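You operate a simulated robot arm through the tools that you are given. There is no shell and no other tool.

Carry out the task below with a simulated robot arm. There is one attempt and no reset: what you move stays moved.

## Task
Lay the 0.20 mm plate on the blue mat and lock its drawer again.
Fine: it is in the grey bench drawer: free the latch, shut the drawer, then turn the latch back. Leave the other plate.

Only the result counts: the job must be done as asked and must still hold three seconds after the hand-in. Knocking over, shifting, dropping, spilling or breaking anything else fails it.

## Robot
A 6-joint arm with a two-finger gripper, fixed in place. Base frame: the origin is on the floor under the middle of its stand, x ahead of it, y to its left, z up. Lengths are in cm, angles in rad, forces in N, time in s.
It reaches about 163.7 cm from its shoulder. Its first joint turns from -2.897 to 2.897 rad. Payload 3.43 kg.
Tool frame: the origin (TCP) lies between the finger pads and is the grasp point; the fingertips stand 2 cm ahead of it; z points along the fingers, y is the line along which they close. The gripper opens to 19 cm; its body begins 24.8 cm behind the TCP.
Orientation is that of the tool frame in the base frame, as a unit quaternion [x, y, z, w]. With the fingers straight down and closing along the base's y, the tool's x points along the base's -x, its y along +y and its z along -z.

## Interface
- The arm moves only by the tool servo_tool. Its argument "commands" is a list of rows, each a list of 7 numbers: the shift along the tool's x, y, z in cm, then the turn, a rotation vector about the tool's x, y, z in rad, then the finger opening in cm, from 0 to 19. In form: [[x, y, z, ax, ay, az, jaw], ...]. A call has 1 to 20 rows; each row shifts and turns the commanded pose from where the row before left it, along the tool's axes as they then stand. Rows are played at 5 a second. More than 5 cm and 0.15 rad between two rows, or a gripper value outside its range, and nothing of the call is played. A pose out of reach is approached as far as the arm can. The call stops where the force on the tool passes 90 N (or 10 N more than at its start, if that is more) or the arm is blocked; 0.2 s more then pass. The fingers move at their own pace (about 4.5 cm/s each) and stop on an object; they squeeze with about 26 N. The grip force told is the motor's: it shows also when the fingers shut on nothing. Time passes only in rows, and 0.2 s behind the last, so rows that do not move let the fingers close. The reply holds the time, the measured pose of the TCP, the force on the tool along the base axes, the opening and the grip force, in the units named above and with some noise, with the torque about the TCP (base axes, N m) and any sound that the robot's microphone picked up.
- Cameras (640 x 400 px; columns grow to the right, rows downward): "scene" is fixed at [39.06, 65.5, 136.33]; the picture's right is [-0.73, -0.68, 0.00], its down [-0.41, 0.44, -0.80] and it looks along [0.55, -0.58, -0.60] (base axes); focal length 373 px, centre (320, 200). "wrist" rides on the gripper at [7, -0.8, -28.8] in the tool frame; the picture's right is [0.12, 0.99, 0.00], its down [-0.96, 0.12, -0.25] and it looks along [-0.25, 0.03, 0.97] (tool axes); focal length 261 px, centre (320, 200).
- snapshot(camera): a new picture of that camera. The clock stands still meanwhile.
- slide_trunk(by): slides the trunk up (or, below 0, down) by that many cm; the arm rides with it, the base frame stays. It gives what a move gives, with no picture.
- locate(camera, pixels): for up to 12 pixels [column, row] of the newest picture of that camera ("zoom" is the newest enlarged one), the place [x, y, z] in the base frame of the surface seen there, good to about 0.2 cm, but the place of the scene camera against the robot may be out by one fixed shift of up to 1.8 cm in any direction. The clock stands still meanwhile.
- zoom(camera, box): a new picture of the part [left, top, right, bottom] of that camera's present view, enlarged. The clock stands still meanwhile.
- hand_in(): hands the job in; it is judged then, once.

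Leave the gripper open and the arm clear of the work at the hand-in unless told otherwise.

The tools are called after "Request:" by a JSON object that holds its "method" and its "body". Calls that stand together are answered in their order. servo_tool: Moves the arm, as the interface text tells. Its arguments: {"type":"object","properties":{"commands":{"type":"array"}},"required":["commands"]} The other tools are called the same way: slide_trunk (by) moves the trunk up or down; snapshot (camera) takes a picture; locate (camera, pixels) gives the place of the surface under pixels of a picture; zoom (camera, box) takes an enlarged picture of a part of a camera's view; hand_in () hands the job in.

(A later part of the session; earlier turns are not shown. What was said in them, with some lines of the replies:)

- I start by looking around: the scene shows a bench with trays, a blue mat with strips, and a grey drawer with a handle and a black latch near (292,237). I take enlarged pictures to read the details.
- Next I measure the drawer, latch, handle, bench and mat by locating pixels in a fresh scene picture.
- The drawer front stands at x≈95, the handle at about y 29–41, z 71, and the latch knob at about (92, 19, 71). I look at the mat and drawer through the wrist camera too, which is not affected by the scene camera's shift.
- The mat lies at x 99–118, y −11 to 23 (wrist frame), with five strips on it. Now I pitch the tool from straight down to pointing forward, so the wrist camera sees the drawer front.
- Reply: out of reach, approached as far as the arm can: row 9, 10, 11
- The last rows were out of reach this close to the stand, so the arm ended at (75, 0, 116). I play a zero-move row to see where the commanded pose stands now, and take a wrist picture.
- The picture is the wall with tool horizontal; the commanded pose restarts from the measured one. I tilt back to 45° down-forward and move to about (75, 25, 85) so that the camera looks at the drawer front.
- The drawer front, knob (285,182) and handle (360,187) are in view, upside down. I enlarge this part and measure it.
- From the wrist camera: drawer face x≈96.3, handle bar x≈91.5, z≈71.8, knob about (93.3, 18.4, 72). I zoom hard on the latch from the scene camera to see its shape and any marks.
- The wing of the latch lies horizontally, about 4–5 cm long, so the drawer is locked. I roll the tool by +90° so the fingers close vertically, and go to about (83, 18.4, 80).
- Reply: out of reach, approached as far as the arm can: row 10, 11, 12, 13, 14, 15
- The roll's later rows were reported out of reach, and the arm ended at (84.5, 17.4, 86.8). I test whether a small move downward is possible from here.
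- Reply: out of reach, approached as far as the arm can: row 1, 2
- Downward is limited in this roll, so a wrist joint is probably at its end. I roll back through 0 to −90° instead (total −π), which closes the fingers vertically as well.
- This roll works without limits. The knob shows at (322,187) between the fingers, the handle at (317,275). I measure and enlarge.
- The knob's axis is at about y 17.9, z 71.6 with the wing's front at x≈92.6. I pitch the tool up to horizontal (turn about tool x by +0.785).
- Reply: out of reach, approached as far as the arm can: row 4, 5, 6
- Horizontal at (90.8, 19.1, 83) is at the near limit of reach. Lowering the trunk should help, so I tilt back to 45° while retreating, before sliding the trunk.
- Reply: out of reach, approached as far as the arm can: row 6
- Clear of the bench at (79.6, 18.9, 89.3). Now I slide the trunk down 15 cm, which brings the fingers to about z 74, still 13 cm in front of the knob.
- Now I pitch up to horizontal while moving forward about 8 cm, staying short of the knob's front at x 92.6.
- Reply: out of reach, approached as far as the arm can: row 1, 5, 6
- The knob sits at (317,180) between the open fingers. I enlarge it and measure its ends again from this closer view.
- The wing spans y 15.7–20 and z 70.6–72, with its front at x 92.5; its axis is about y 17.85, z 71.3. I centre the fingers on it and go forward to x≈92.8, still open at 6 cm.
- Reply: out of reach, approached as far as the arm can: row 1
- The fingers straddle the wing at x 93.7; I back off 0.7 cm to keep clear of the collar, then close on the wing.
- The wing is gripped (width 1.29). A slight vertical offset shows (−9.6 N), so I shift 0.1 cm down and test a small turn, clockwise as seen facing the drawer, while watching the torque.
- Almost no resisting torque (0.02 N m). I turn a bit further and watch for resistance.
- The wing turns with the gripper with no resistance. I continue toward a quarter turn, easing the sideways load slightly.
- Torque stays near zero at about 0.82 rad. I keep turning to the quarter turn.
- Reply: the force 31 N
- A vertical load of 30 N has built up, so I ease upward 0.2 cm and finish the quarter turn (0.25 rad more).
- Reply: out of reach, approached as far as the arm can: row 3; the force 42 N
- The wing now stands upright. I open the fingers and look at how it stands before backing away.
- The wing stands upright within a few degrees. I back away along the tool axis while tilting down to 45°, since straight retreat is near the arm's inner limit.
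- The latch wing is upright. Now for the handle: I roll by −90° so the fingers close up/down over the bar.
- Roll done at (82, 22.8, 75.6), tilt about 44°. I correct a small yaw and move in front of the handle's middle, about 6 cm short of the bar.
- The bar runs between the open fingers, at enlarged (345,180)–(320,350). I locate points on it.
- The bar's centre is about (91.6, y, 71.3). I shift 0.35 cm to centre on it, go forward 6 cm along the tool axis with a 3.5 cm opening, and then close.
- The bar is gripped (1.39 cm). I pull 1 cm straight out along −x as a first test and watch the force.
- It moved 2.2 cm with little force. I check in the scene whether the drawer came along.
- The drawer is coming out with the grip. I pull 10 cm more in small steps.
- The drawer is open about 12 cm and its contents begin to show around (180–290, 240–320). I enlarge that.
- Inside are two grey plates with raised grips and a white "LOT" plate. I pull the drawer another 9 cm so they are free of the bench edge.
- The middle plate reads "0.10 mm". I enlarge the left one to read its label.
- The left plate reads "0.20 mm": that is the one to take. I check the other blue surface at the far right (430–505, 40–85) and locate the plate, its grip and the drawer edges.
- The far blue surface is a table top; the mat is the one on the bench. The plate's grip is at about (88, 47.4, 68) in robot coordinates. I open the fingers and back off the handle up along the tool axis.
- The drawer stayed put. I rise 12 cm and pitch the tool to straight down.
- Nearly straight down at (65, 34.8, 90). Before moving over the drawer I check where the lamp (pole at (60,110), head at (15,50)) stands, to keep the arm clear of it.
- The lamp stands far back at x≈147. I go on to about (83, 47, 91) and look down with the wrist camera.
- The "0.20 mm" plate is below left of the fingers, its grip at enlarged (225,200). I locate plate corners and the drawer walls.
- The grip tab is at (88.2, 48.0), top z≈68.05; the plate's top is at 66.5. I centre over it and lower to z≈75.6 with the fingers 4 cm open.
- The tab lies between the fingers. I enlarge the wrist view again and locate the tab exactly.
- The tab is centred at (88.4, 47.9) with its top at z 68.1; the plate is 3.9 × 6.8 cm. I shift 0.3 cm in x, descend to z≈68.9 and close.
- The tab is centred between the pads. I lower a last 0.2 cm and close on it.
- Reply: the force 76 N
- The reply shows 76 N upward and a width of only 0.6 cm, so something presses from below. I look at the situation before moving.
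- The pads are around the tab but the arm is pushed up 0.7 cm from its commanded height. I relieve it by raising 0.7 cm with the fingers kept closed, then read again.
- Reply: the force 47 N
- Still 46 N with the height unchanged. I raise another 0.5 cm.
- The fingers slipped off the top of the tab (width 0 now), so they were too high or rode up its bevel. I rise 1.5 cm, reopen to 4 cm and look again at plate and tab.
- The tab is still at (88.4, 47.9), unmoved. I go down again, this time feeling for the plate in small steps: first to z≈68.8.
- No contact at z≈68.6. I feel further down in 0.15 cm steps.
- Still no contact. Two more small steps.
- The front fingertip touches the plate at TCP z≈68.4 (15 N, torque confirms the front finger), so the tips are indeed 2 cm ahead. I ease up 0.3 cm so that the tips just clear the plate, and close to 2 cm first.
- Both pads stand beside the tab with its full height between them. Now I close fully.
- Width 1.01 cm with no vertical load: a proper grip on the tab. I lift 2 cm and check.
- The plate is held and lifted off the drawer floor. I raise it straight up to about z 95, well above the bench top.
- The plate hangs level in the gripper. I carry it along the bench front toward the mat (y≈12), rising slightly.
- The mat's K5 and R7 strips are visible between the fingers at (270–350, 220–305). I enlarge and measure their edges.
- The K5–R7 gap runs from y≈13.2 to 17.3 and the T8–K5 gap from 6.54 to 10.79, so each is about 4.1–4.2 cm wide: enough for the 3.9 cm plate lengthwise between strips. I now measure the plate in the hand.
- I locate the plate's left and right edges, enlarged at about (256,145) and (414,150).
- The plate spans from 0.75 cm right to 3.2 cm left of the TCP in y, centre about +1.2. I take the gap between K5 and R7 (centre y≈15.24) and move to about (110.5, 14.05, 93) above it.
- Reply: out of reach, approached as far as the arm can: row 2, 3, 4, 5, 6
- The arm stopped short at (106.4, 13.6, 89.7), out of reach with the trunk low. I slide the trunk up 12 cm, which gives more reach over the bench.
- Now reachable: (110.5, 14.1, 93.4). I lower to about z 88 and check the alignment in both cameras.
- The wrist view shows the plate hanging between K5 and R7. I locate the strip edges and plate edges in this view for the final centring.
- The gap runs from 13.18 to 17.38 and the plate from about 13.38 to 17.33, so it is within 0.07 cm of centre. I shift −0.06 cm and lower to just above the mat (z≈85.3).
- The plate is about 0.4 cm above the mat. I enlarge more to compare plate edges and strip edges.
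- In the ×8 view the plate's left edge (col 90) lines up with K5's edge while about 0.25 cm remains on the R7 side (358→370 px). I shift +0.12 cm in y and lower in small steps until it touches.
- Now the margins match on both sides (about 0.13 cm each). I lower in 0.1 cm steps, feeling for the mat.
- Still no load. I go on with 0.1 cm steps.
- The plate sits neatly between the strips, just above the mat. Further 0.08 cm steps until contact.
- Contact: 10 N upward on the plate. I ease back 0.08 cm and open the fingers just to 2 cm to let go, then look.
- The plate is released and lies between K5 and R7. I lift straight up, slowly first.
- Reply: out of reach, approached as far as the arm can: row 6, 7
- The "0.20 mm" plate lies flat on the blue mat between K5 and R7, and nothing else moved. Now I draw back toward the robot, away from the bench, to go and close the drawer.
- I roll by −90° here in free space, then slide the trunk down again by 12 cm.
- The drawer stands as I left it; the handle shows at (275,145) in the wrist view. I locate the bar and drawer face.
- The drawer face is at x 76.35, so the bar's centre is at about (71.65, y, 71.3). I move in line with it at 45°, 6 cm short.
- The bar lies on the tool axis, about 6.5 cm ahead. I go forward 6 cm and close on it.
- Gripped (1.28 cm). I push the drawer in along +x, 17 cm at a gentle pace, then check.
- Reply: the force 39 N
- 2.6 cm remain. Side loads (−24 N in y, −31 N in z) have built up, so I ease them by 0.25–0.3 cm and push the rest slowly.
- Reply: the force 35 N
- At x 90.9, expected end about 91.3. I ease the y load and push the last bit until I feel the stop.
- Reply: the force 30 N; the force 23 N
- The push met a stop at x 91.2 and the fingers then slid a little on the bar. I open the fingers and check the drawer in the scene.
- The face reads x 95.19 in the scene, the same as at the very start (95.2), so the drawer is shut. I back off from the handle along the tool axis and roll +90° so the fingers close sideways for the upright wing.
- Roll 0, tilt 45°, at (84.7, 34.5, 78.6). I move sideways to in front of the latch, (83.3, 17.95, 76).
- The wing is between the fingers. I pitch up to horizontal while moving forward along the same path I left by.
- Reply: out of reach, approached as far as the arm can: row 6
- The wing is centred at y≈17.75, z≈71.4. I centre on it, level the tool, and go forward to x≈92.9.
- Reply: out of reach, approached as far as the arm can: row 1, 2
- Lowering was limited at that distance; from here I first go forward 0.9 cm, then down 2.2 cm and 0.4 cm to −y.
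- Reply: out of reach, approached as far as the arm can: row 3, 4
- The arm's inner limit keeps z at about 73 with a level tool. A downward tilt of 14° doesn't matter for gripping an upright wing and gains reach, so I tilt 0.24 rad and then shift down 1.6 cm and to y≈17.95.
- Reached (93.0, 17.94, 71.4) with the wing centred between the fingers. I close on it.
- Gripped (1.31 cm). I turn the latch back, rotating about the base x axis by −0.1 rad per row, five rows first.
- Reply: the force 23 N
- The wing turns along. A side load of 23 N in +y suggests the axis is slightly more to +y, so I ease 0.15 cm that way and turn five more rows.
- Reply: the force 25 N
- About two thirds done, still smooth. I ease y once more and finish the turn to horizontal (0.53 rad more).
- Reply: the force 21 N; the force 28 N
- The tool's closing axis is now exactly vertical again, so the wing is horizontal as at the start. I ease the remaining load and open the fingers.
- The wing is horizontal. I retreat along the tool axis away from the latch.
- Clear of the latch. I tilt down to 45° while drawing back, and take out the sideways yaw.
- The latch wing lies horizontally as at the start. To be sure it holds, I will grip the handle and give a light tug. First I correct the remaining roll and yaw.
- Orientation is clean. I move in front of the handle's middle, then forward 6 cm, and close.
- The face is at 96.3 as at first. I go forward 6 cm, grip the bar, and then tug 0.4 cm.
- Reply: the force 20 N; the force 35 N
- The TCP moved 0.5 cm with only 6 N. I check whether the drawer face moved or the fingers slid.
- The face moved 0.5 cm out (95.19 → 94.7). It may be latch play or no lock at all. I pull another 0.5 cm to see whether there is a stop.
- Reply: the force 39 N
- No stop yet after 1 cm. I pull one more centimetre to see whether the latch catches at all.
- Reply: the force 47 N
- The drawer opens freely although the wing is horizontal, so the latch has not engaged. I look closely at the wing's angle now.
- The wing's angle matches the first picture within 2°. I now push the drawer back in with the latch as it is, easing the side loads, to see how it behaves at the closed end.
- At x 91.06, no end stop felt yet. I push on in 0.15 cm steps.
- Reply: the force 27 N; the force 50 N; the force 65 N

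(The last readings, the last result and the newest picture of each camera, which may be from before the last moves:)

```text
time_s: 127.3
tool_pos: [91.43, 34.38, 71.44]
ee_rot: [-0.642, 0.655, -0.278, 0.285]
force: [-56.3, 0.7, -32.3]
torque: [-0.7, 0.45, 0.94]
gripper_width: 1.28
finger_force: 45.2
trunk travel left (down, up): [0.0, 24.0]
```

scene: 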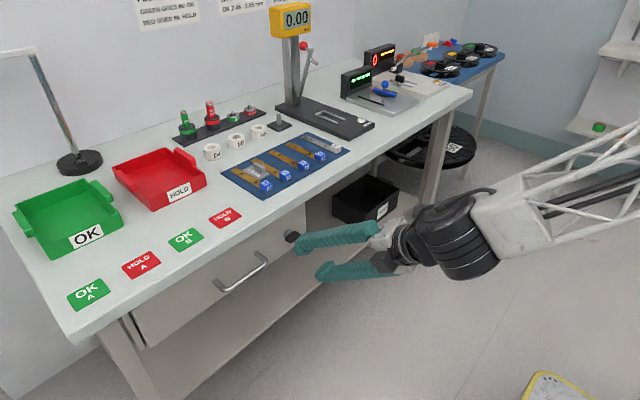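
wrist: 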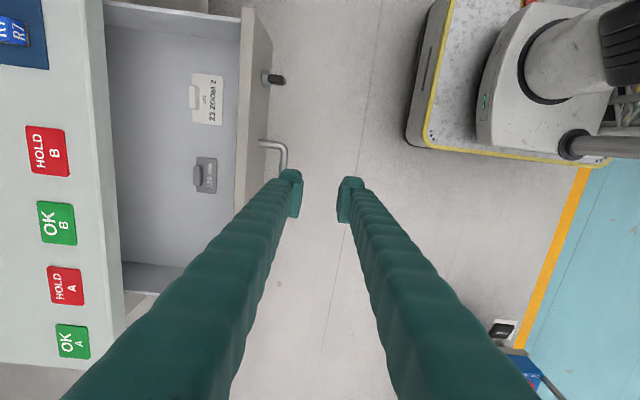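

A firm stop: −56 N at x≈91.3. The drawer is fully home. Now I tug back about 0.8 cm and read the force.

Request:
{"method": "servo_tool", "body": {"commands": [[0, 0.2, -0.22, 0, 0, 0, 0], [0, 0.17, -0.184, 0, 0, 0, 0], [0, 0.17, -0.184, 0, 0, 0, 0], [0, 0, 0, 0, 0, 0, 0]]}}

Request:
{"method": "zoom", "body": {"camera": "scene", "box": [100, 180, 340, 350]}}

Request:
{"method": "locate", "body": {"camera": "zoom", "pixels": [[200, 330], [150, 350], [260, 290], [440, 130], [180, 360], [480, 90], [220, 300], [240, 280]]}}

```text
time_s: 128.3
tool_pos: [90.88, 34.4, 71.49]
ee_rot: [-0.641, 0.656, -0.278, 0.284]
force: [4.5, 10.7, -49.3]
torque: [-0.79, 0.12, 0.72]
gripper_width: 1.27
finger_force: 45.0
trunk travel left (down, up): [0.0, 24.0]
```

```text
2.35 times, centred on (220, 265) of scene
```

zoom: 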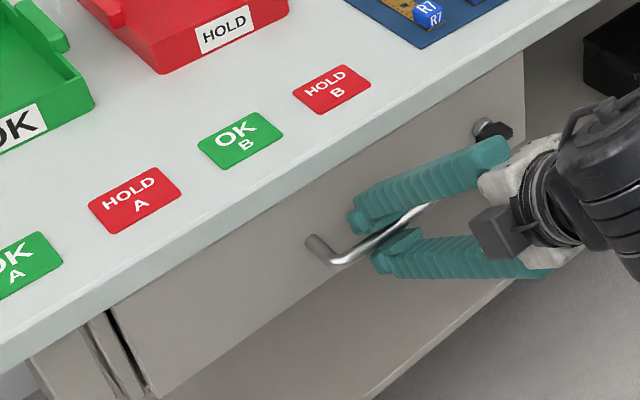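

```text
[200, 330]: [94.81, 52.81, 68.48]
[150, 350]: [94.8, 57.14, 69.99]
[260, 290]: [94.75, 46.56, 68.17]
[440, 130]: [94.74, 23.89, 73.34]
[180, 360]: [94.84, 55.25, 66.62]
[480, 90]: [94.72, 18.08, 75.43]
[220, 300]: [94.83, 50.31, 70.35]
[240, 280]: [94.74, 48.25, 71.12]
```

Still free (face at 94.78). In the first grip I had felt 0.3 N m at the horizontal end, a stop, which I did not feel on turning back, so the latch may be a few degrees short of its end. I first push the drawer fully home again.

Request:
{"method": "servo_tool", "body": {"commands": [[-0.1, 0.25, 0.23, 0, 0, 0, 0], [0, -0.2, 0.22, 0, 0, 0, 0], [0, -0.17, 0.184, 0, 0, 0, 0], [0, 0, 0, 0, 0, 0, 0]]}}

Request:
{"method": "servo_tool", "body": {"commands": [[0, -0.1, 0.11, 0, 0, 0, 0], [0, 0, 0, 0, 0, 0, 0]]}}

```text
time_s: 129.3
tool_pos: [91.27, 34.43, 71.46]
ee_rot: [-0.64, 0.656, -0.28, 0.286]
force: [-21.1, -2.5, -9.4]
torque: [-1.01, 0.09, 0.6]
gripper_width: 1.28
finger_force: 44.8
trunk travel left (down, up): [0.0, 24.0]
```

```text
time_s: 129.9
tool_pos: [91.45, 34.43, 71.31]
ee_rot: [-0.641, 0.656, -0.28, 0.285]
force: [-25.9, -3.8, -10.1]
torque: [-0.85, 0.14, 0.78]
gripper_width: 1.22
finger_force: 45.1
trunk travel left (down, up): [0.0, 24.0]
```

The drawer is home again (−26 N). I release the bar and back off along the tool axis.

Request:
{"method": "servo_tool", "body": {"commands": [[0, 0, 0, 0, 0, 0, 3.2], [0, 0, 0, 0, 0, 0, 3.2], [0, 0, -1.5, 0, 0, 0, 3.2], [0, 0, -2.5, 0, 0, 0, 3.2], [0, 0, -3, 0, 0, 0, 3.2], [0, 0, -2, 0, 0, 0, 5]]}}

Request:
{"method": "zoom", "body": {"camera": "scene", "box": [100, 180, 340, 350]}}

Request:
{"method": "locate", "body": {"camera": "zoom", "pixels": [[200, 330], [150, 350], [260, 290], [440, 130], [180, 360], [480, 90], [220, 300], [240, 280]]}}

```text
time_s: 131.3
tool_pos: [84.97, 34.35, 77.33]
ee_rot: [-0.641, 0.655, -0.279, 0.286]
force: [-0.1, -0.4, -0.1]
torque: [0.01, -0.03, -0.03]
gripper_width: 5.02
finger_force: 0.0
trunk travel left (down, up): [0.0, 24.0]
```

```text
2.35 times, centred on (220, 265) of scene
```

zoom: 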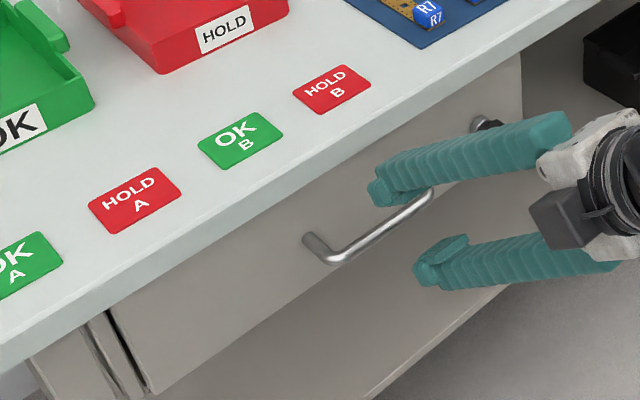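

```text
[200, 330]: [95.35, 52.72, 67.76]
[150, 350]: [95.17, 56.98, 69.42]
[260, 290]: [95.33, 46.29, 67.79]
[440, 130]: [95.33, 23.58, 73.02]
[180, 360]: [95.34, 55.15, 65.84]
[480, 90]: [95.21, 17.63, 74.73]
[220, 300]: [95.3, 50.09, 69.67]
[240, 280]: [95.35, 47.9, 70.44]
```

The drawer reads 95.3, fully home. I move to the latch again: sideways to y≈20.5, yaw 0.25 rad so the body stays to the left, then pitch up to level.

Request:
{"method": "servo_tool", "body": {"commands": [[3.48, 0.52, 0.56, 0, 0, 0, 5], [3.48, 0.52, 0.56, 0, 0, 0, 5], [3.48, 0.52, 0.56, 0, 0, 0, 5], [3.48, 0.52, 0.56, 0, 0, 0, 5], [0, 0, 0, 0.002, 0.092, 0.085, 5], [0, 0, 0, 0.002, 0.092, 0.085, 5], [0, 0, 0, 0.1246, 0, 0, 5], [0, 0, 0, 0.1246, 0, 0, 5], [0, 0, 0, 0.1246, 0, 0, 5], [0, 0, 0, 0.1246, 0, 0, 5], [0, 0, 0, 0.1246, 0, 0, 5], [0, 0, 0, 0.1246, 0, 0, 5]]}}

Request:
{"method": "zoom", "body": {"camera": "wrist", "box": [240, 110, 400, 230]}}

```text
time_s: 133.9
tool_pos: [84.99, 20.59, 74.43]
ee_rot: [-0.424, 0.565, -0.558, 0.435]
force: [0.2, -0.4, 1.3]
torque: [0.05, 0.21, 0.08]
gripper_width: 5.02
finger_force: 0.0
trunk travel left (down, up): [0.0, 24.0]
```

```text
3.33 times, centred on (320, 170) of wrist
```

zoom: 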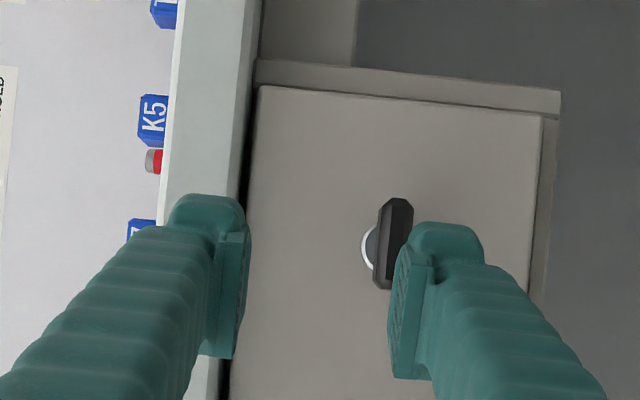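

Level and yawed, above-left of the wing. I lower 3.1 cm to the wing's height and advance 5 cm, then check the centring.

Request:
{"method": "servo_tool", "body": {"commands": [[0.2, 1.55, 0, 0, 0, 0, 5], [0.2, 1.55, 0, 0, 0, 0, 5], [0, 0, 1.7, 0, 0, 0, 5], [0, 0, 1.7, 0, 0, 0, 5], [0, 0, 1.6, 0, 0, 0, 5]]}}

Request:
{"method": "zoom", "body": {"camera": "wrist", "box": [260, 130, 380, 220]}}

Request:
{"method": "locate", "body": {"camera": "zoom", "pixels": [[318, 160], [315, 200], [312, 240], [305, 200], [330, 200], [310, 270], [322, 140], [250, 100]]}}

```text
time_s: 135.2
tool_pos: [89.58, 18.97, 71.12]
ee_rot: [-0.426, 0.565, -0.558, 0.433]
force: [-0.1, -0.1, 0.1]
torque: [0.01, 0.05, -0.02]
gripper_width: 5.01
finger_force: 0.0
trunk travel left (down, up): [0.0, 24.0]
```

```text
4.44 times, centred on (320, 175) of wrist
```

zoom: 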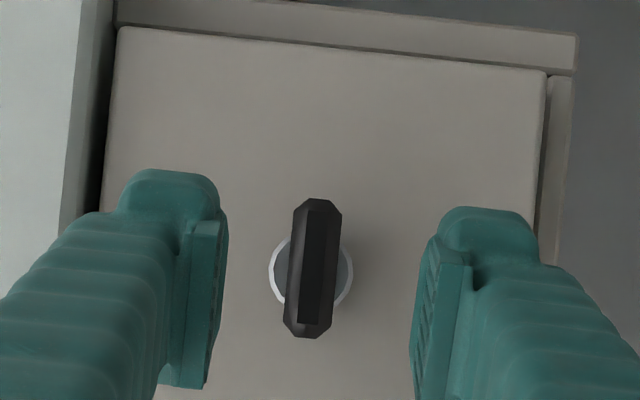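

```text
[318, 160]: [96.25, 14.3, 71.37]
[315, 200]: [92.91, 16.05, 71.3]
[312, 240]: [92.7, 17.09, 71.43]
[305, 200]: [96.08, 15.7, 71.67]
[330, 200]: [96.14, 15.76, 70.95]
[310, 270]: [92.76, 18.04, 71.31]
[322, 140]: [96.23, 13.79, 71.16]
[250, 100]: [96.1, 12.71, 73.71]
```

The wing is centred at z 71.3. I advance 3.5 cm and close on it.

Request:
{"method": "servo_tool", "body": {"commands": [[0, -0.1, 1.2, 0, 0, 0, 5], [0, 0, 1.2, 0, 0, 0, 5], [0, 0, 1.1, 0, 0, 0, 5], [0, 0, 0, 0, 0, 0, 0], [0, 0, 0, 0, 0, 0, 0], [0, 0, 0, 0, 0, 0, 0], [0, 0, 0, 0, 0, 0, 0]]}}

```text
time_s: 136.8
tool_pos: [93.03, 18.02, 71.17]
ee_rot: [-0.425, 0.566, -0.558, 0.433]
force: [2.6, 0.7, 5.1]
torque: [-0.03, -0.01, 0.0]
gripper_width: 1.29
finger_force: 45.0
trunk travel left (down, up): [0.0, 24.0]
```

Gripped with almost no torque. I turn further in the locking direction in 0.05 rad steps and read the torque about x.

Request:
{"method": "servo_tool", "body": {"commands": [[0, 0, 0, 0.013, 0, -0.048, 0], [0, 0, 0, 0, 0, 0, 0]]}}

Request:
{"method": "servo_tool", "body": {"commands": [[0, 0, 0, 0.013, 0, -0.048, 0], [0, 0, 0, 0, 0, 0, 0]]}}

Request:
{"method": "servo_tool", "body": {"commands": [[0, 0, 0, 0.013, 0, -0.048, 0], [0, 0, 0, 0, 0, 0, 0]]}}

```text
time_s: 137.3
tool_pos: [93.05, 18.07, 71.22]
ee_rot: [0.436, -0.552, 0.572, -0.422]
force: [1.2, 1.4, 5.5]
torque: [0.89, -0.21, 0.09]
gripper_width: 1.31
finger_force: 44.5
trunk travel left (down, up): [0.0, 24.0]
```

```text
time_s: 137.9
tool_pos: [93.11, 18.05, 71.18]
ee_rot: [0.446, -0.537, 0.586, -0.411]
force: [0.6, 0.4, 6.8]
torque: [1.23, -0.35, 0.01]
gripper_width: 1.42
finger_force: 44.9
trunk travel left (down, up): [0.0, 24.0]
```

```text
time_s: 138.6
tool_pos: [93.07, 18.0, 71.16]
ee_rot: [0.457, -0.523, 0.598, -0.4]
force: [-1.1, -0.5, 4.6]
torque: [1.34, -0.3, 0.01]
gripper_width: 1.55
finger_force: 45.1
trunk travel left (down, up): [0.0, 24.0]
```

A clear stop: torque rises to 1.3 N m, so the latch is at its end now. I ease the twist back, then tug gently at the wing itself to test the lock.

Request:
{"method": "servo_tool", "body": {"commands": [[0, 0, 0, -0.026, 0, 0.096, 0], [0, 0, 0, 0, 0, 0, 0]]}}

Request:
{"method": "servo_tool", "body": {"commands": [[0.052, 0, -0.193, 0, 0, 0, 0], [0.052, 0, -0.193, 0, 0, 0, 0], [0, 0, 0, 0, 0, 0, 0]]}}

```text
time_s: 139.2
tool_pos: [93.0, 18.12, 71.24]
ee_rot: [0.435, -0.553, 0.571, -0.422]
force: [-1.2, 1.2, 1.0]
torque: [0.73, -0.18, -0.03]
gripper_width: 1.32
finger_force: 45.2
trunk travel left (down, up): [0.0, 24.0]
```

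```text
time_s: 139.9
tool_pos: [92.66, 17.99, 71.22]
ee_rot: [0.435, -0.552, 0.572, -0.423]
force: [4.9, 3.3, -1.8]
torque: [0.85, -0.19, 0.06]
gripper_width: 1.28
finger_force: 45.6
trunk travel left (down, up): [0.0, 24.0]
```

The TCP moved 0.35 cm with only 5 N. I check by the scene whether the drawer itself moved.

Request:
{"method": "zoom", "body": {"camera": "scene", "box": [100, 180, 340, 350]}}

Request:
{"method": "locate", "body": {"camera": "zoom", "pixels": [[200, 330], [150, 350], [260, 290], [360, 180], [180, 360], [340, 210], [220, 300], [240, 280], [190, 300], [300, 220], [280, 260], [400, 150]]}}

```text
2.35 times, centred on (220, 265) of scene
```

zoom: 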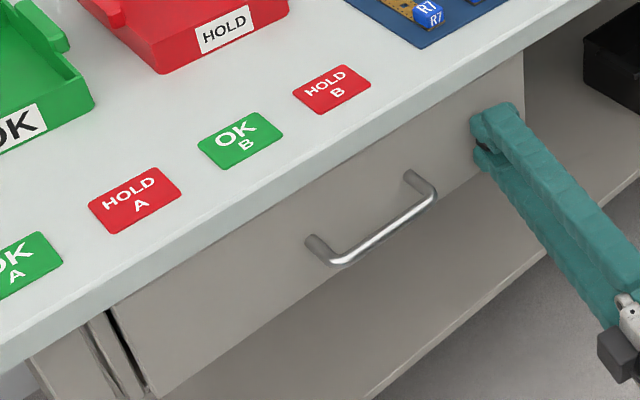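

```text
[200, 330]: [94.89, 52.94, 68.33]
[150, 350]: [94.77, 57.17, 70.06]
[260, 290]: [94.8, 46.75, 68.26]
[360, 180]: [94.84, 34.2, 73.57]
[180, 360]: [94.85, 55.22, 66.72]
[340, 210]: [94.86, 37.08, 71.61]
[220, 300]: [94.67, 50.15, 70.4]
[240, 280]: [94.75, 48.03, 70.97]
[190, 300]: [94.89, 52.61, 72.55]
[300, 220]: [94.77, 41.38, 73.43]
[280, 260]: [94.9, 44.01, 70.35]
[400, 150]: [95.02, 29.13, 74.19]
```

The drawer moved out 0.45 cm, so it is free. Its slides are so easy that the gripper may have drawn it a little while turning the latch earlier. I'll redo the turn with the drawer pressed fully home: first push the drawer in by the wing.

Request:
{"method": "servo_tool", "body": {"commands": [[-0.053, 0, 0.193, 0, 0, 0, 0], [-0.053, 0, 0.193, 0, 0, 0, 0], [0, 0, 0, 0, 0, 0, 0]]}}

Request:
{"method": "servo_tool", "body": {"commands": [[-0.04, 0, 0.145, 0, 0, 0, 0], [0, 0, 0, 0, 0, 0, 0]]}}

```text
time_s: 140.8
tool_pos: [92.89, 18.16, 71.23]
ee_rot: [0.437, -0.552, 0.572, -0.421]
force: [2.1, 2.6, -1.1]
torque: [0.83, -0.17, 0.11]
gripper_width: 1.31
finger_force: 45.4
trunk travel left (down, up): [0.0, 24.0]
```

```text
time_s: 141.3
tool_pos: [93.06, 18.06, 71.18]
ee_rot: [0.436, -0.552, 0.572, -0.422]
force: [-18.3, 2.7, -2.9]
torque: [0.85, -0.21, -0.02]
gripper_width: 1.33
finger_force: 45.1
trunk travel left (down, up): [0.0, 24.0]
```

Home with −18 N. Now I turn the latch to free again (+0.1 rad per row about base x), keeping the drawer pressed home.

Request:
{"method": "servo_tool", "body": {"commands": [[0, 0, 0, -0.0264, 0, 0.0965, 0], [0, 0, 0, -0.0264, 0, 0.0965, 0], [0, 0, 0, -0.0264, 0, 0.0965, 0], [0, 0, 0, -0.0264, 0, 0.0965, 0], [0, 0, 0, -0.0264, 0, 0.0965, 0]]}}

Request:
{"method": "servo_tool", "body": {"commands": [[0, 0, 0, -0.0264, 0, 0.0965, 0], [0, 0, 0, -0.0264, 0, 0.0965, 0], [0, 0, 0, -0.0264, 0, 0.0965, 0], [0, 0, 0, -0.0264, 0, 0.0965, 0], [0, 0, 0, -0.0264, 0, 0.0965, 0]]}}

```text
time_s: 142.6
tool_pos: [93.05, 18.1, 71.26]
ee_rot: [-0.319, 0.677, -0.417, 0.517]
force: [-35.9, -1.3, -7.6]
torque: [-0.02, 0.07, 0.02]
gripper_width: 1.32
finger_force: 44.5
trunk travel left (down, up): [0.0, 24.0]
```

```text
time_s: 143.8
tool_pos: [93.13, 18.04, 71.31]
ee_rot: [-0.181, 0.759, -0.236, 0.58]
force: [-35.5, -4.4, -7.6]
torque: [0.02, -0.15, 0.17]
gripper_width: 1.3
finger_force: 45.0
trunk travel left (down, up): [0.0, 24.0]
```

Turning smoothly at −36 N press. Five more rows to upright.

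Request:
{"method": "servo_tool", "body": {"commands": [[0, 0, 0, -0.0264, 0, 0.0965, 0], [0, 0, 0, -0.0264, 0, 0.0965, 0], [0, 0, 0, -0.0264, 0, 0.0965, 0], [0, 0, 0, -0.0264, 0, 0.0965, 0], [0, 0, 0, -0.0264, 0, 0.0965, 0]]}}

```text
time_s: 144.9
tool_pos: [93.16, 18.03, 71.28]
ee_rot: [-0.031, 0.793, -0.041, 0.607]
force: [-41.9, -5.5, -11.3]
torque: [-0.02, 0.05, -0.08]
gripper_width: 1.28
finger_force: 45.0
trunk travel left (down, up): [0.0, 24.0]
```

Within 6° of upright. One more 0.1 rad row, then I turn back to the locked end, keeping the press.

Request:
{"method": "servo_tool", "body": {"commands": [[0, 0, 0, -0.0264, 0, 0.0965, 0], [0, 0, 0, 0, 0, 0, 0]]}}

Request:
{"method": "servo_tool", "body": {"commands": [[0, 0, 0, 0.0264, 0, -0.0965, 0], [0, 0, 0, 0.0264, 0, -0.0965, 0], [0, 0, 0, 0.0264, 0, -0.0965, 0], [0, 0, 0, 0.0264, 0, -0.0965, 0], [0, 0, 0, 0.0264, 0, -0.0965, 0]]}}

Request:
{"method": "servo_tool", "body": {"commands": [[0, 0, 0, 0.0264, 0, -0.0965, 0], [0, 0, 0, 0.0264, 0, -0.0965, 0], [0, 0, 0, 0.0264, 0, -0.0965, 0], [0, 0, 0, 0.0264, 0, -0.0965, 0], [0, 0, 0, 0.0264, 0, -0.0965, 0]]}}

```text
time_s: 145.6
tool_pos: [93.14, 17.92, 71.24]
ee_rot: [0.0, 0.794, -0.003, 0.607]
force: [-39.7, -4.3, -11.6]
torque: [0.0, 0.06, -0.07]
gripper_width: 1.32
finger_force: 44.7
trunk travel left (down, up): [0.0, 24.0]
```

```text
time_s: 146.8
tool_pos: [93.22, 18.02, 71.36]
ee_rot: [-0.151, 0.769, -0.2, 0.588]
force: [-42.2, -3.3, -10.3]
torque: [0.0, 0.12, -0.02]
gripper_width: 1.31
finger_force: 45.4
trunk travel left (down, up): [0.0, 24.0]
```

```text
time_s: 147.9
tool_pos: [93.18, 18.07, 71.3]
ee_rot: [-0.293, 0.696, -0.383, 0.532]
force: [-37.7, 0.8, -13.7]
torque: [0.0, 0.23, -0.02]
gripper_width: 1.31
finger_force: 44.5
trunk travel left (down, up): [0.0, 24.0]
```

A bit over a third of the turn is left. I continue to the end and a little into the stop.

Request:
{"method": "servo_tool", "body": {"commands": [[0, 0, 0, 0.0264, 0, -0.0965, 0], [0, 0, 0, 0.0264, 0, -0.0965, 0], [0, 0, 0, 0.0264, 0, -0.0965, 0], [0, 0, 0, 0.0264, 0, -0.0965, 0], [0, 0, 0, 0.0264, 0, -0.0965, 0]]}}

Request:
{"method": "servo_tool", "body": {"commands": [[0, 0, 0, 0.0158, 0, -0.058, 0], [0, 0, 0, 0.0158, 0, -0.058, 0], [0, 0, 0, 0, 0, 0, 0]]}}

```text
time_s: 149.2
tool_pos: [93.12, 18.02, 71.21]
ee_rot: [-0.415, 0.579, -0.544, 0.443]
force: [-30.5, 2.7, -18.4]
torque: [0.03, 0.29, -0.03]
gripper_width: 1.3
finger_force: 45.0
trunk travel left (down, up): [0.0, 24.0]
```

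```text
time_s: 149.9
tool_pos: [93.18, 18.24, 71.18]
ee_rot: [0.441, -0.546, 0.577, -0.418]
force: [-38.9, 1.3, -19.0]
torque: [1.41, -0.05, 0.09]
gripper_width: 1.36
finger_force: 45.3
trunk travel left (down, up): [0.0, 24.0]
```

The stop is firm (1.41 N m) with the drawer pressed home at −39 N. I ease the twist and press, then tug again by the wing.

Request:
{"method": "servo_tool", "body": {"commands": [[0, 0, 0, -0.013, 0, 0.048, 0], [0.053, 0, -0.193, 0, 0, 0, 0], [0, 0, 0, 0, 0, 0, 0]]}}

Request:
{"method": "servo_tool", "body": {"commands": [[0.053, 0, -0.193, 0, 0, 0, 0], [0.053, 0, -0.193, 0, 0, 0, 0], [0, 0, 0, 0, 0, 0, 0]]}}

```text
time_s: 150.8
tool_pos: [93.04, 18.05, 71.22]
ee_rot: [0.43, -0.561, 0.563, -0.429]
force: [3.8, 9.3, -15.1]
torque: [0.02, 0.22, 0.44]
gripper_width: 1.3
finger_force: 45.2
trunk travel left (down, up): [0.0, 24.0]
```

```text
time_s: 151.6
tool_pos: [92.61, 18.19, 71.17]
ee_rot: [0.43, -0.56, 0.563, -0.429]
force: [5.1, 10.5, -11.9]
torque: [0.03, 0.2, 0.1]
gripper_width: 1.31
finger_force: 44.6
trunk travel left (down, up): [0.0, 24.0]
```

It moves freely again at 5 N, so this model's latch does not itself hold the slide; what counts is the drawer home and the latch at its locked end. I push the drawer home by the wing again and set the latch against its stop.

Request:
{"method": "servo_tool", "body": {"commands": [[-0.053, 0, 0.193, 0, 0, 0, 0], [-0.053, 0, 0.193, 0, 0, 0, 0], [-0.027, 0, 0.097, 0, 0, 0, 0], [0, 0, 0, 0, 0, 0, 0]]}}

Request:
{"method": "servo_tool", "body": {"commands": [[0, 0, 0, 0.0132, 0, -0.048, 0], [0, 0, 0, 0, 0, 0, 0]]}}

```text
time_s: 152.6
tool_pos: [93.19, 18.05, 71.24]
ee_rot: [0.43, -0.56, 0.563, -0.43]
force: [-1.8, 9.7, -13.4]
torque: [0.02, 0.14, 0.21]
gripper_width: 1.33
finger_force: 44.7
trunk travel left (down, up): [0.0, 24.0]
```

```text
time_s: 153.2
tool_pos: [93.14, 18.2, 71.16]
ee_rot: [0.439, -0.547, 0.578, -0.418]
force: [-6.0, 10.0, -13.8]
torque: [1.28, -0.11, 0.17]
gripper_width: 1.34
finger_force: 45.4
trunk travel left (down, up): [0.0, 24.0]
```

The latch is against its stop (1.28 N m). I press the drawer a little more to be sure it is home.

Request:
{"method": "servo_tool", "body": {"commands": [[-0.04, 0, 0.145, 0, 0, 0, 0], [0, 0, 0, 0, 0, 0, 0]]}}

Request:
{"method": "servo_tool", "body": {"commands": [[0, 0, 0, 0, 0, 0, 0], [0, 0, 0, 0, 0, 0, 0], [0, 0, 0, 0, 0, 0, 0], [0, 0, 0, 0, 0, 0, 0], [0, 0, 0, 0, 0, 0, 0]]}}

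```text
time_s: 153.8
tool_pos: [93.26, 18.08, 71.31]
ee_rot: [0.44, -0.546, 0.578, -0.417]
force: [-31.3, 8.0, -14.4]
torque: [1.21, -0.1, 0.03]
gripper_width: 1.35
finger_force: 44.9
trunk travel left (down, up): [0.0, 24.0]
```

```text
time_s: 154.9
tool_pos: [93.14, 18.0, 71.19]
ee_rot: [0.44, -0.546, 0.577, -0.418]
force: [-50.6, 9.1, -19.4]
torque: [1.19, 0.0, 0.07]
gripper_width: 1.34
finger_force: 45.4
trunk travel left (down, up): [0.0, 24.0]
```

Pressed home at −50 N with the latch on its stop. I ease most of the press and the twist, then open the fingers.

Request:
{"method": "servo_tool", "body": {"commands": [[0.04, 0, -0.145, -0.008, 0, 0.03, 0], [0, 0, 0, 0, 0, 0, 2], [0, 0, 0, 0, 0, 0, 5], [0, 0, 0, 0, 0, 0, 5], [0, 0, 0, 0, 0, 0, 5]]}}

Request:
{"method": "zoom", "body": {"camera": "wrist", "box": [260, 130, 380, 220]}}

```text
time_s: 156.2
tool_pos: [93.03, 18.03, 71.27]
ee_rot: [0.433, -0.555, 0.569, -0.425]
force: [-0.2, -1.2, 0.0]
torque: [0.03, -0.04, 0.03]
gripper_width: 5.0
finger_force: 0.0
trunk travel left (down, up): [0.0, 24.0]
```

```text
4.44 times, centred on (320, 175) of wrist
```

zoom: 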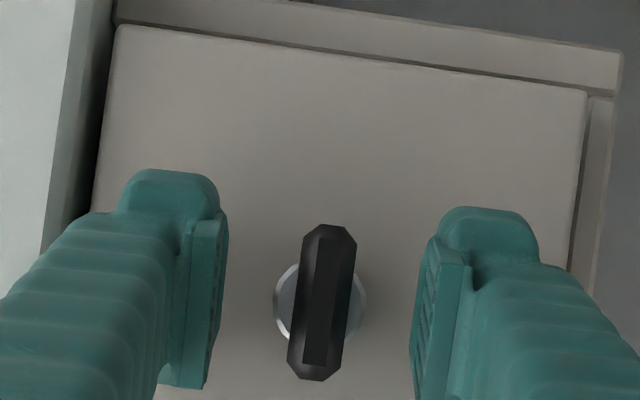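

The wing is level and free. I retreat along the tool axis and measure the drawer face.

Request:
{"method": "servo_tool", "body": {"commands": [[0, 0, -0.8, 0, 0, 0, 5], [0, 0, -1.2, 0, 0, 0, 5], [0, 0, -1.5, 0, 0, 0, 5], [0, 0, -1.5, 0, 0, 0, 5]]}}

Request:
{"method": "zoom", "body": {"camera": "scene", "box": [100, 180, 340, 350]}}

Request:
{"method": "locate", "body": {"camera": "zoom", "pixels": [[200, 330], [150, 350], [260, 290], [360, 180], [180, 360], [340, 210], [220, 300], [240, 280], [190, 300], [300, 220], [280, 260], [400, 150]]}}

```text
time_s: 157.2
tool_pos: [88.23, 19.24, 71.14]
ee_rot: [0.434, -0.554, 0.569, -0.425]
force: [-0.8, 1.2, 0.3]
torque: [-0.01, -0.03, 0.03]
gripper_width: 4.99
finger_force: 0.1
trunk travel left (down, up): [0.0, 24.0]
```

```text
2.35 times, centred on (220, 265) of scene
```

zoom: 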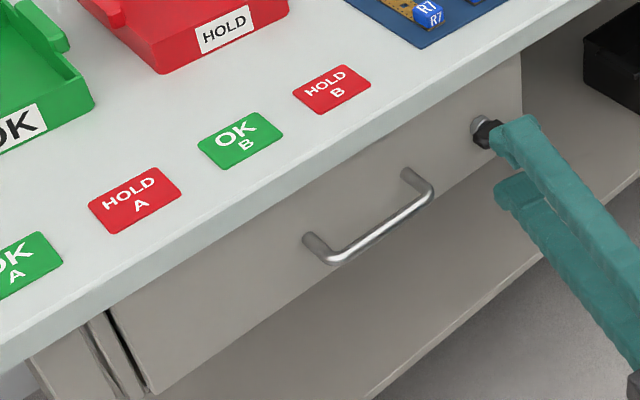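

```text
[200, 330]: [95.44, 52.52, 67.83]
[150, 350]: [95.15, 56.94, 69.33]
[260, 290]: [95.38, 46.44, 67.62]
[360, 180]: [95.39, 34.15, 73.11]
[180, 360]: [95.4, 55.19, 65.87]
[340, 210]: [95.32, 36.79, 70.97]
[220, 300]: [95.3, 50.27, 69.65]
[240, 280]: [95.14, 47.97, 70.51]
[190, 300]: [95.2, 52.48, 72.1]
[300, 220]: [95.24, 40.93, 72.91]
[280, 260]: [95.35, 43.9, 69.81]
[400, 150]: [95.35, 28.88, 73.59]
```

The face reads 95.3: fully home. I take the same crop as at the very start to compare positions directly.

Request:
{"method": "servo_tool", "body": {"commands": [[0, 0, -0.8, -0.126, 0, -0.0326, 5], [0, 0, -0.8, -0.126, 0, -0.0326, 5], [0, 0, -0.8, -0.126, 0, -0.0326, 5], [0, 0, -0.8, -0.126, 0, -0.0326, 5], [0, 0, -0.8, -0.126, 0, -0.0326, 5], [0, 0, -0.8, -0.126, 0, -0.0326, 5], [0, 0, -2, 0, 0, 0, 5], [0, 0, -3, 0, 0, 0, 5], [0, 0, -3, 0, 0, 0, 5]]}}

Request:
{"method": "zoom", "body": {"camera": "scene", "box": [120, 180, 340, 350]}}

Request:
{"method": "zoom", "body": {"camera": "scene", "box": [262, 210, 322, 260]}}

```text
time_s: 159.2
tool_pos: [78.52, 22.9, 77.93]
ee_rot: [-0.611, 0.681, -0.363, 0.179]
force: [0.8, -0.3, -0.2]
torque: [-0.02, -0.01, -0.07]
gripper_width: 5.02
finger_force: 0.1
trunk travel left (down, up): [0.0, 24.0]
```

```text
2.35 times, centred on (230, 265) of scene
```

zoom: 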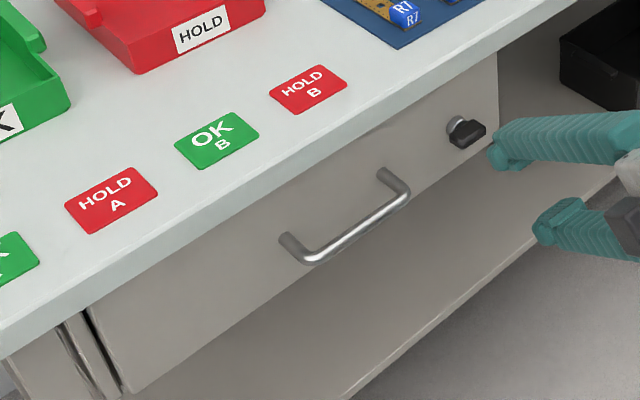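

```text
8.00 times, centred on (292, 235) of scene
```

zoom: 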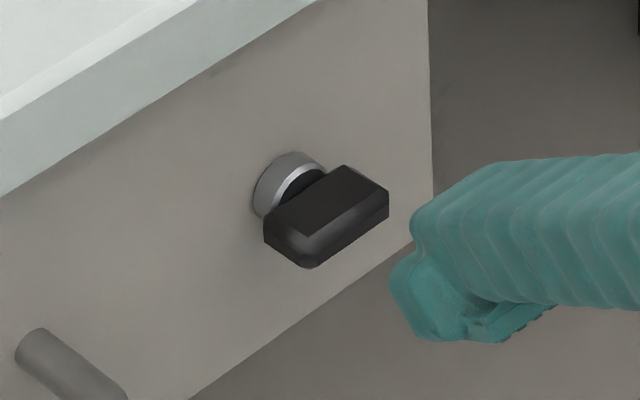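

Both pictures match the start exactly: drawer home, wing horizontal. I move the arm further back and up, clear of the bench, and check the whole scene.

Request:
{"method": "servo_tool", "body": {"commands": [[0, 0, -3, 0, 0, 0, 8], [0, 0, -4, 0, 0, 0, 10], [0, 0, -4, 0, 0, 0, 10], [0, 0, -4, 0, 0, 0, 10], [0, 0, -2, 0, 0, 0, 10], [0, 0, 0, 0, 0, 0, 10]]}}

Request:
{"method": "snapshot", "body": {"camera": "scene"}}

Request:
{"method": "zoom", "body": {"camera": "scene", "box": [200, 110, 360, 210]}}

```text
time_s: 160.6
tool_pos: [66.79, 27.54, 89.5]
ee_rot: [-0.61, 0.682, -0.363, 0.179]
force: [0.4, -0.3, 0.0]
torque: [0.0, 0.01, 0.0]
gripper_width: 10.01
finger_force: 0.1
trunk travel left (down, up): [0.0, 24.0]
```

```text
taken
```

scene: 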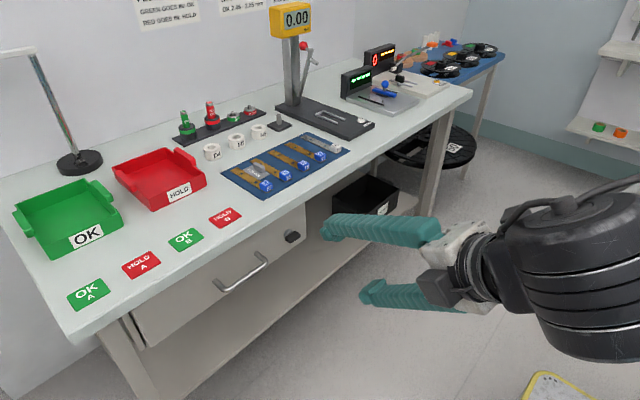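

```text
4.00 times, centred on (280, 160) of scene
```

zoom: 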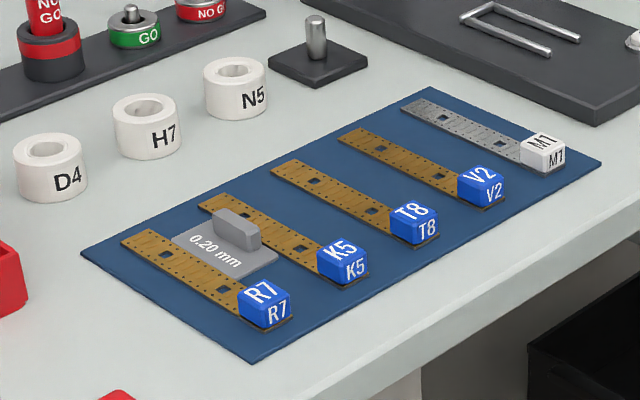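

Everything is in place: the "0.20 mm" plate lies flat on the blue mat between K5 and R7, the strips are unmoved, the drawer is shut, the latch is back at its horizontal end, and the "0.10 mm" plate was left inside. The gripper is open and clear, so I hand in.

Request:
{"method": "hand_in", "body": {}}

```text
The job is handed in.
```

The 0.20 mm plate is on the blue mat and the drawer is shut with its latch turned back. However, when I tugged the drawer with the latch turned back, it still slid open, so I can't say it is really locked.

- **Plate:** it lies flat on the mat between the K5 and R7 strips, and neither strip moved.
- **Drawer:** it is pushed fully home. Measurements and pictures match its starting position.
- **Latch:** I turned it back until it hit its stop. It sits horizontal, as it was at the start.
- **Lock test:** I tugged the drawer by the handle and by the latch, and each time it slid out with only about 5 N. Turning the latch again with the drawer pressed home made no difference. I never tested the lock before freeing it, so I don't know whether it held at the start. After the last test I pushed the drawer home again.
- **Left alone:** the 0.10 mm plate and the white LOT plate stayed in the drawer. I saw nothing else on the bench move.

I handed in with the gripper open and the arm clear of the bench.
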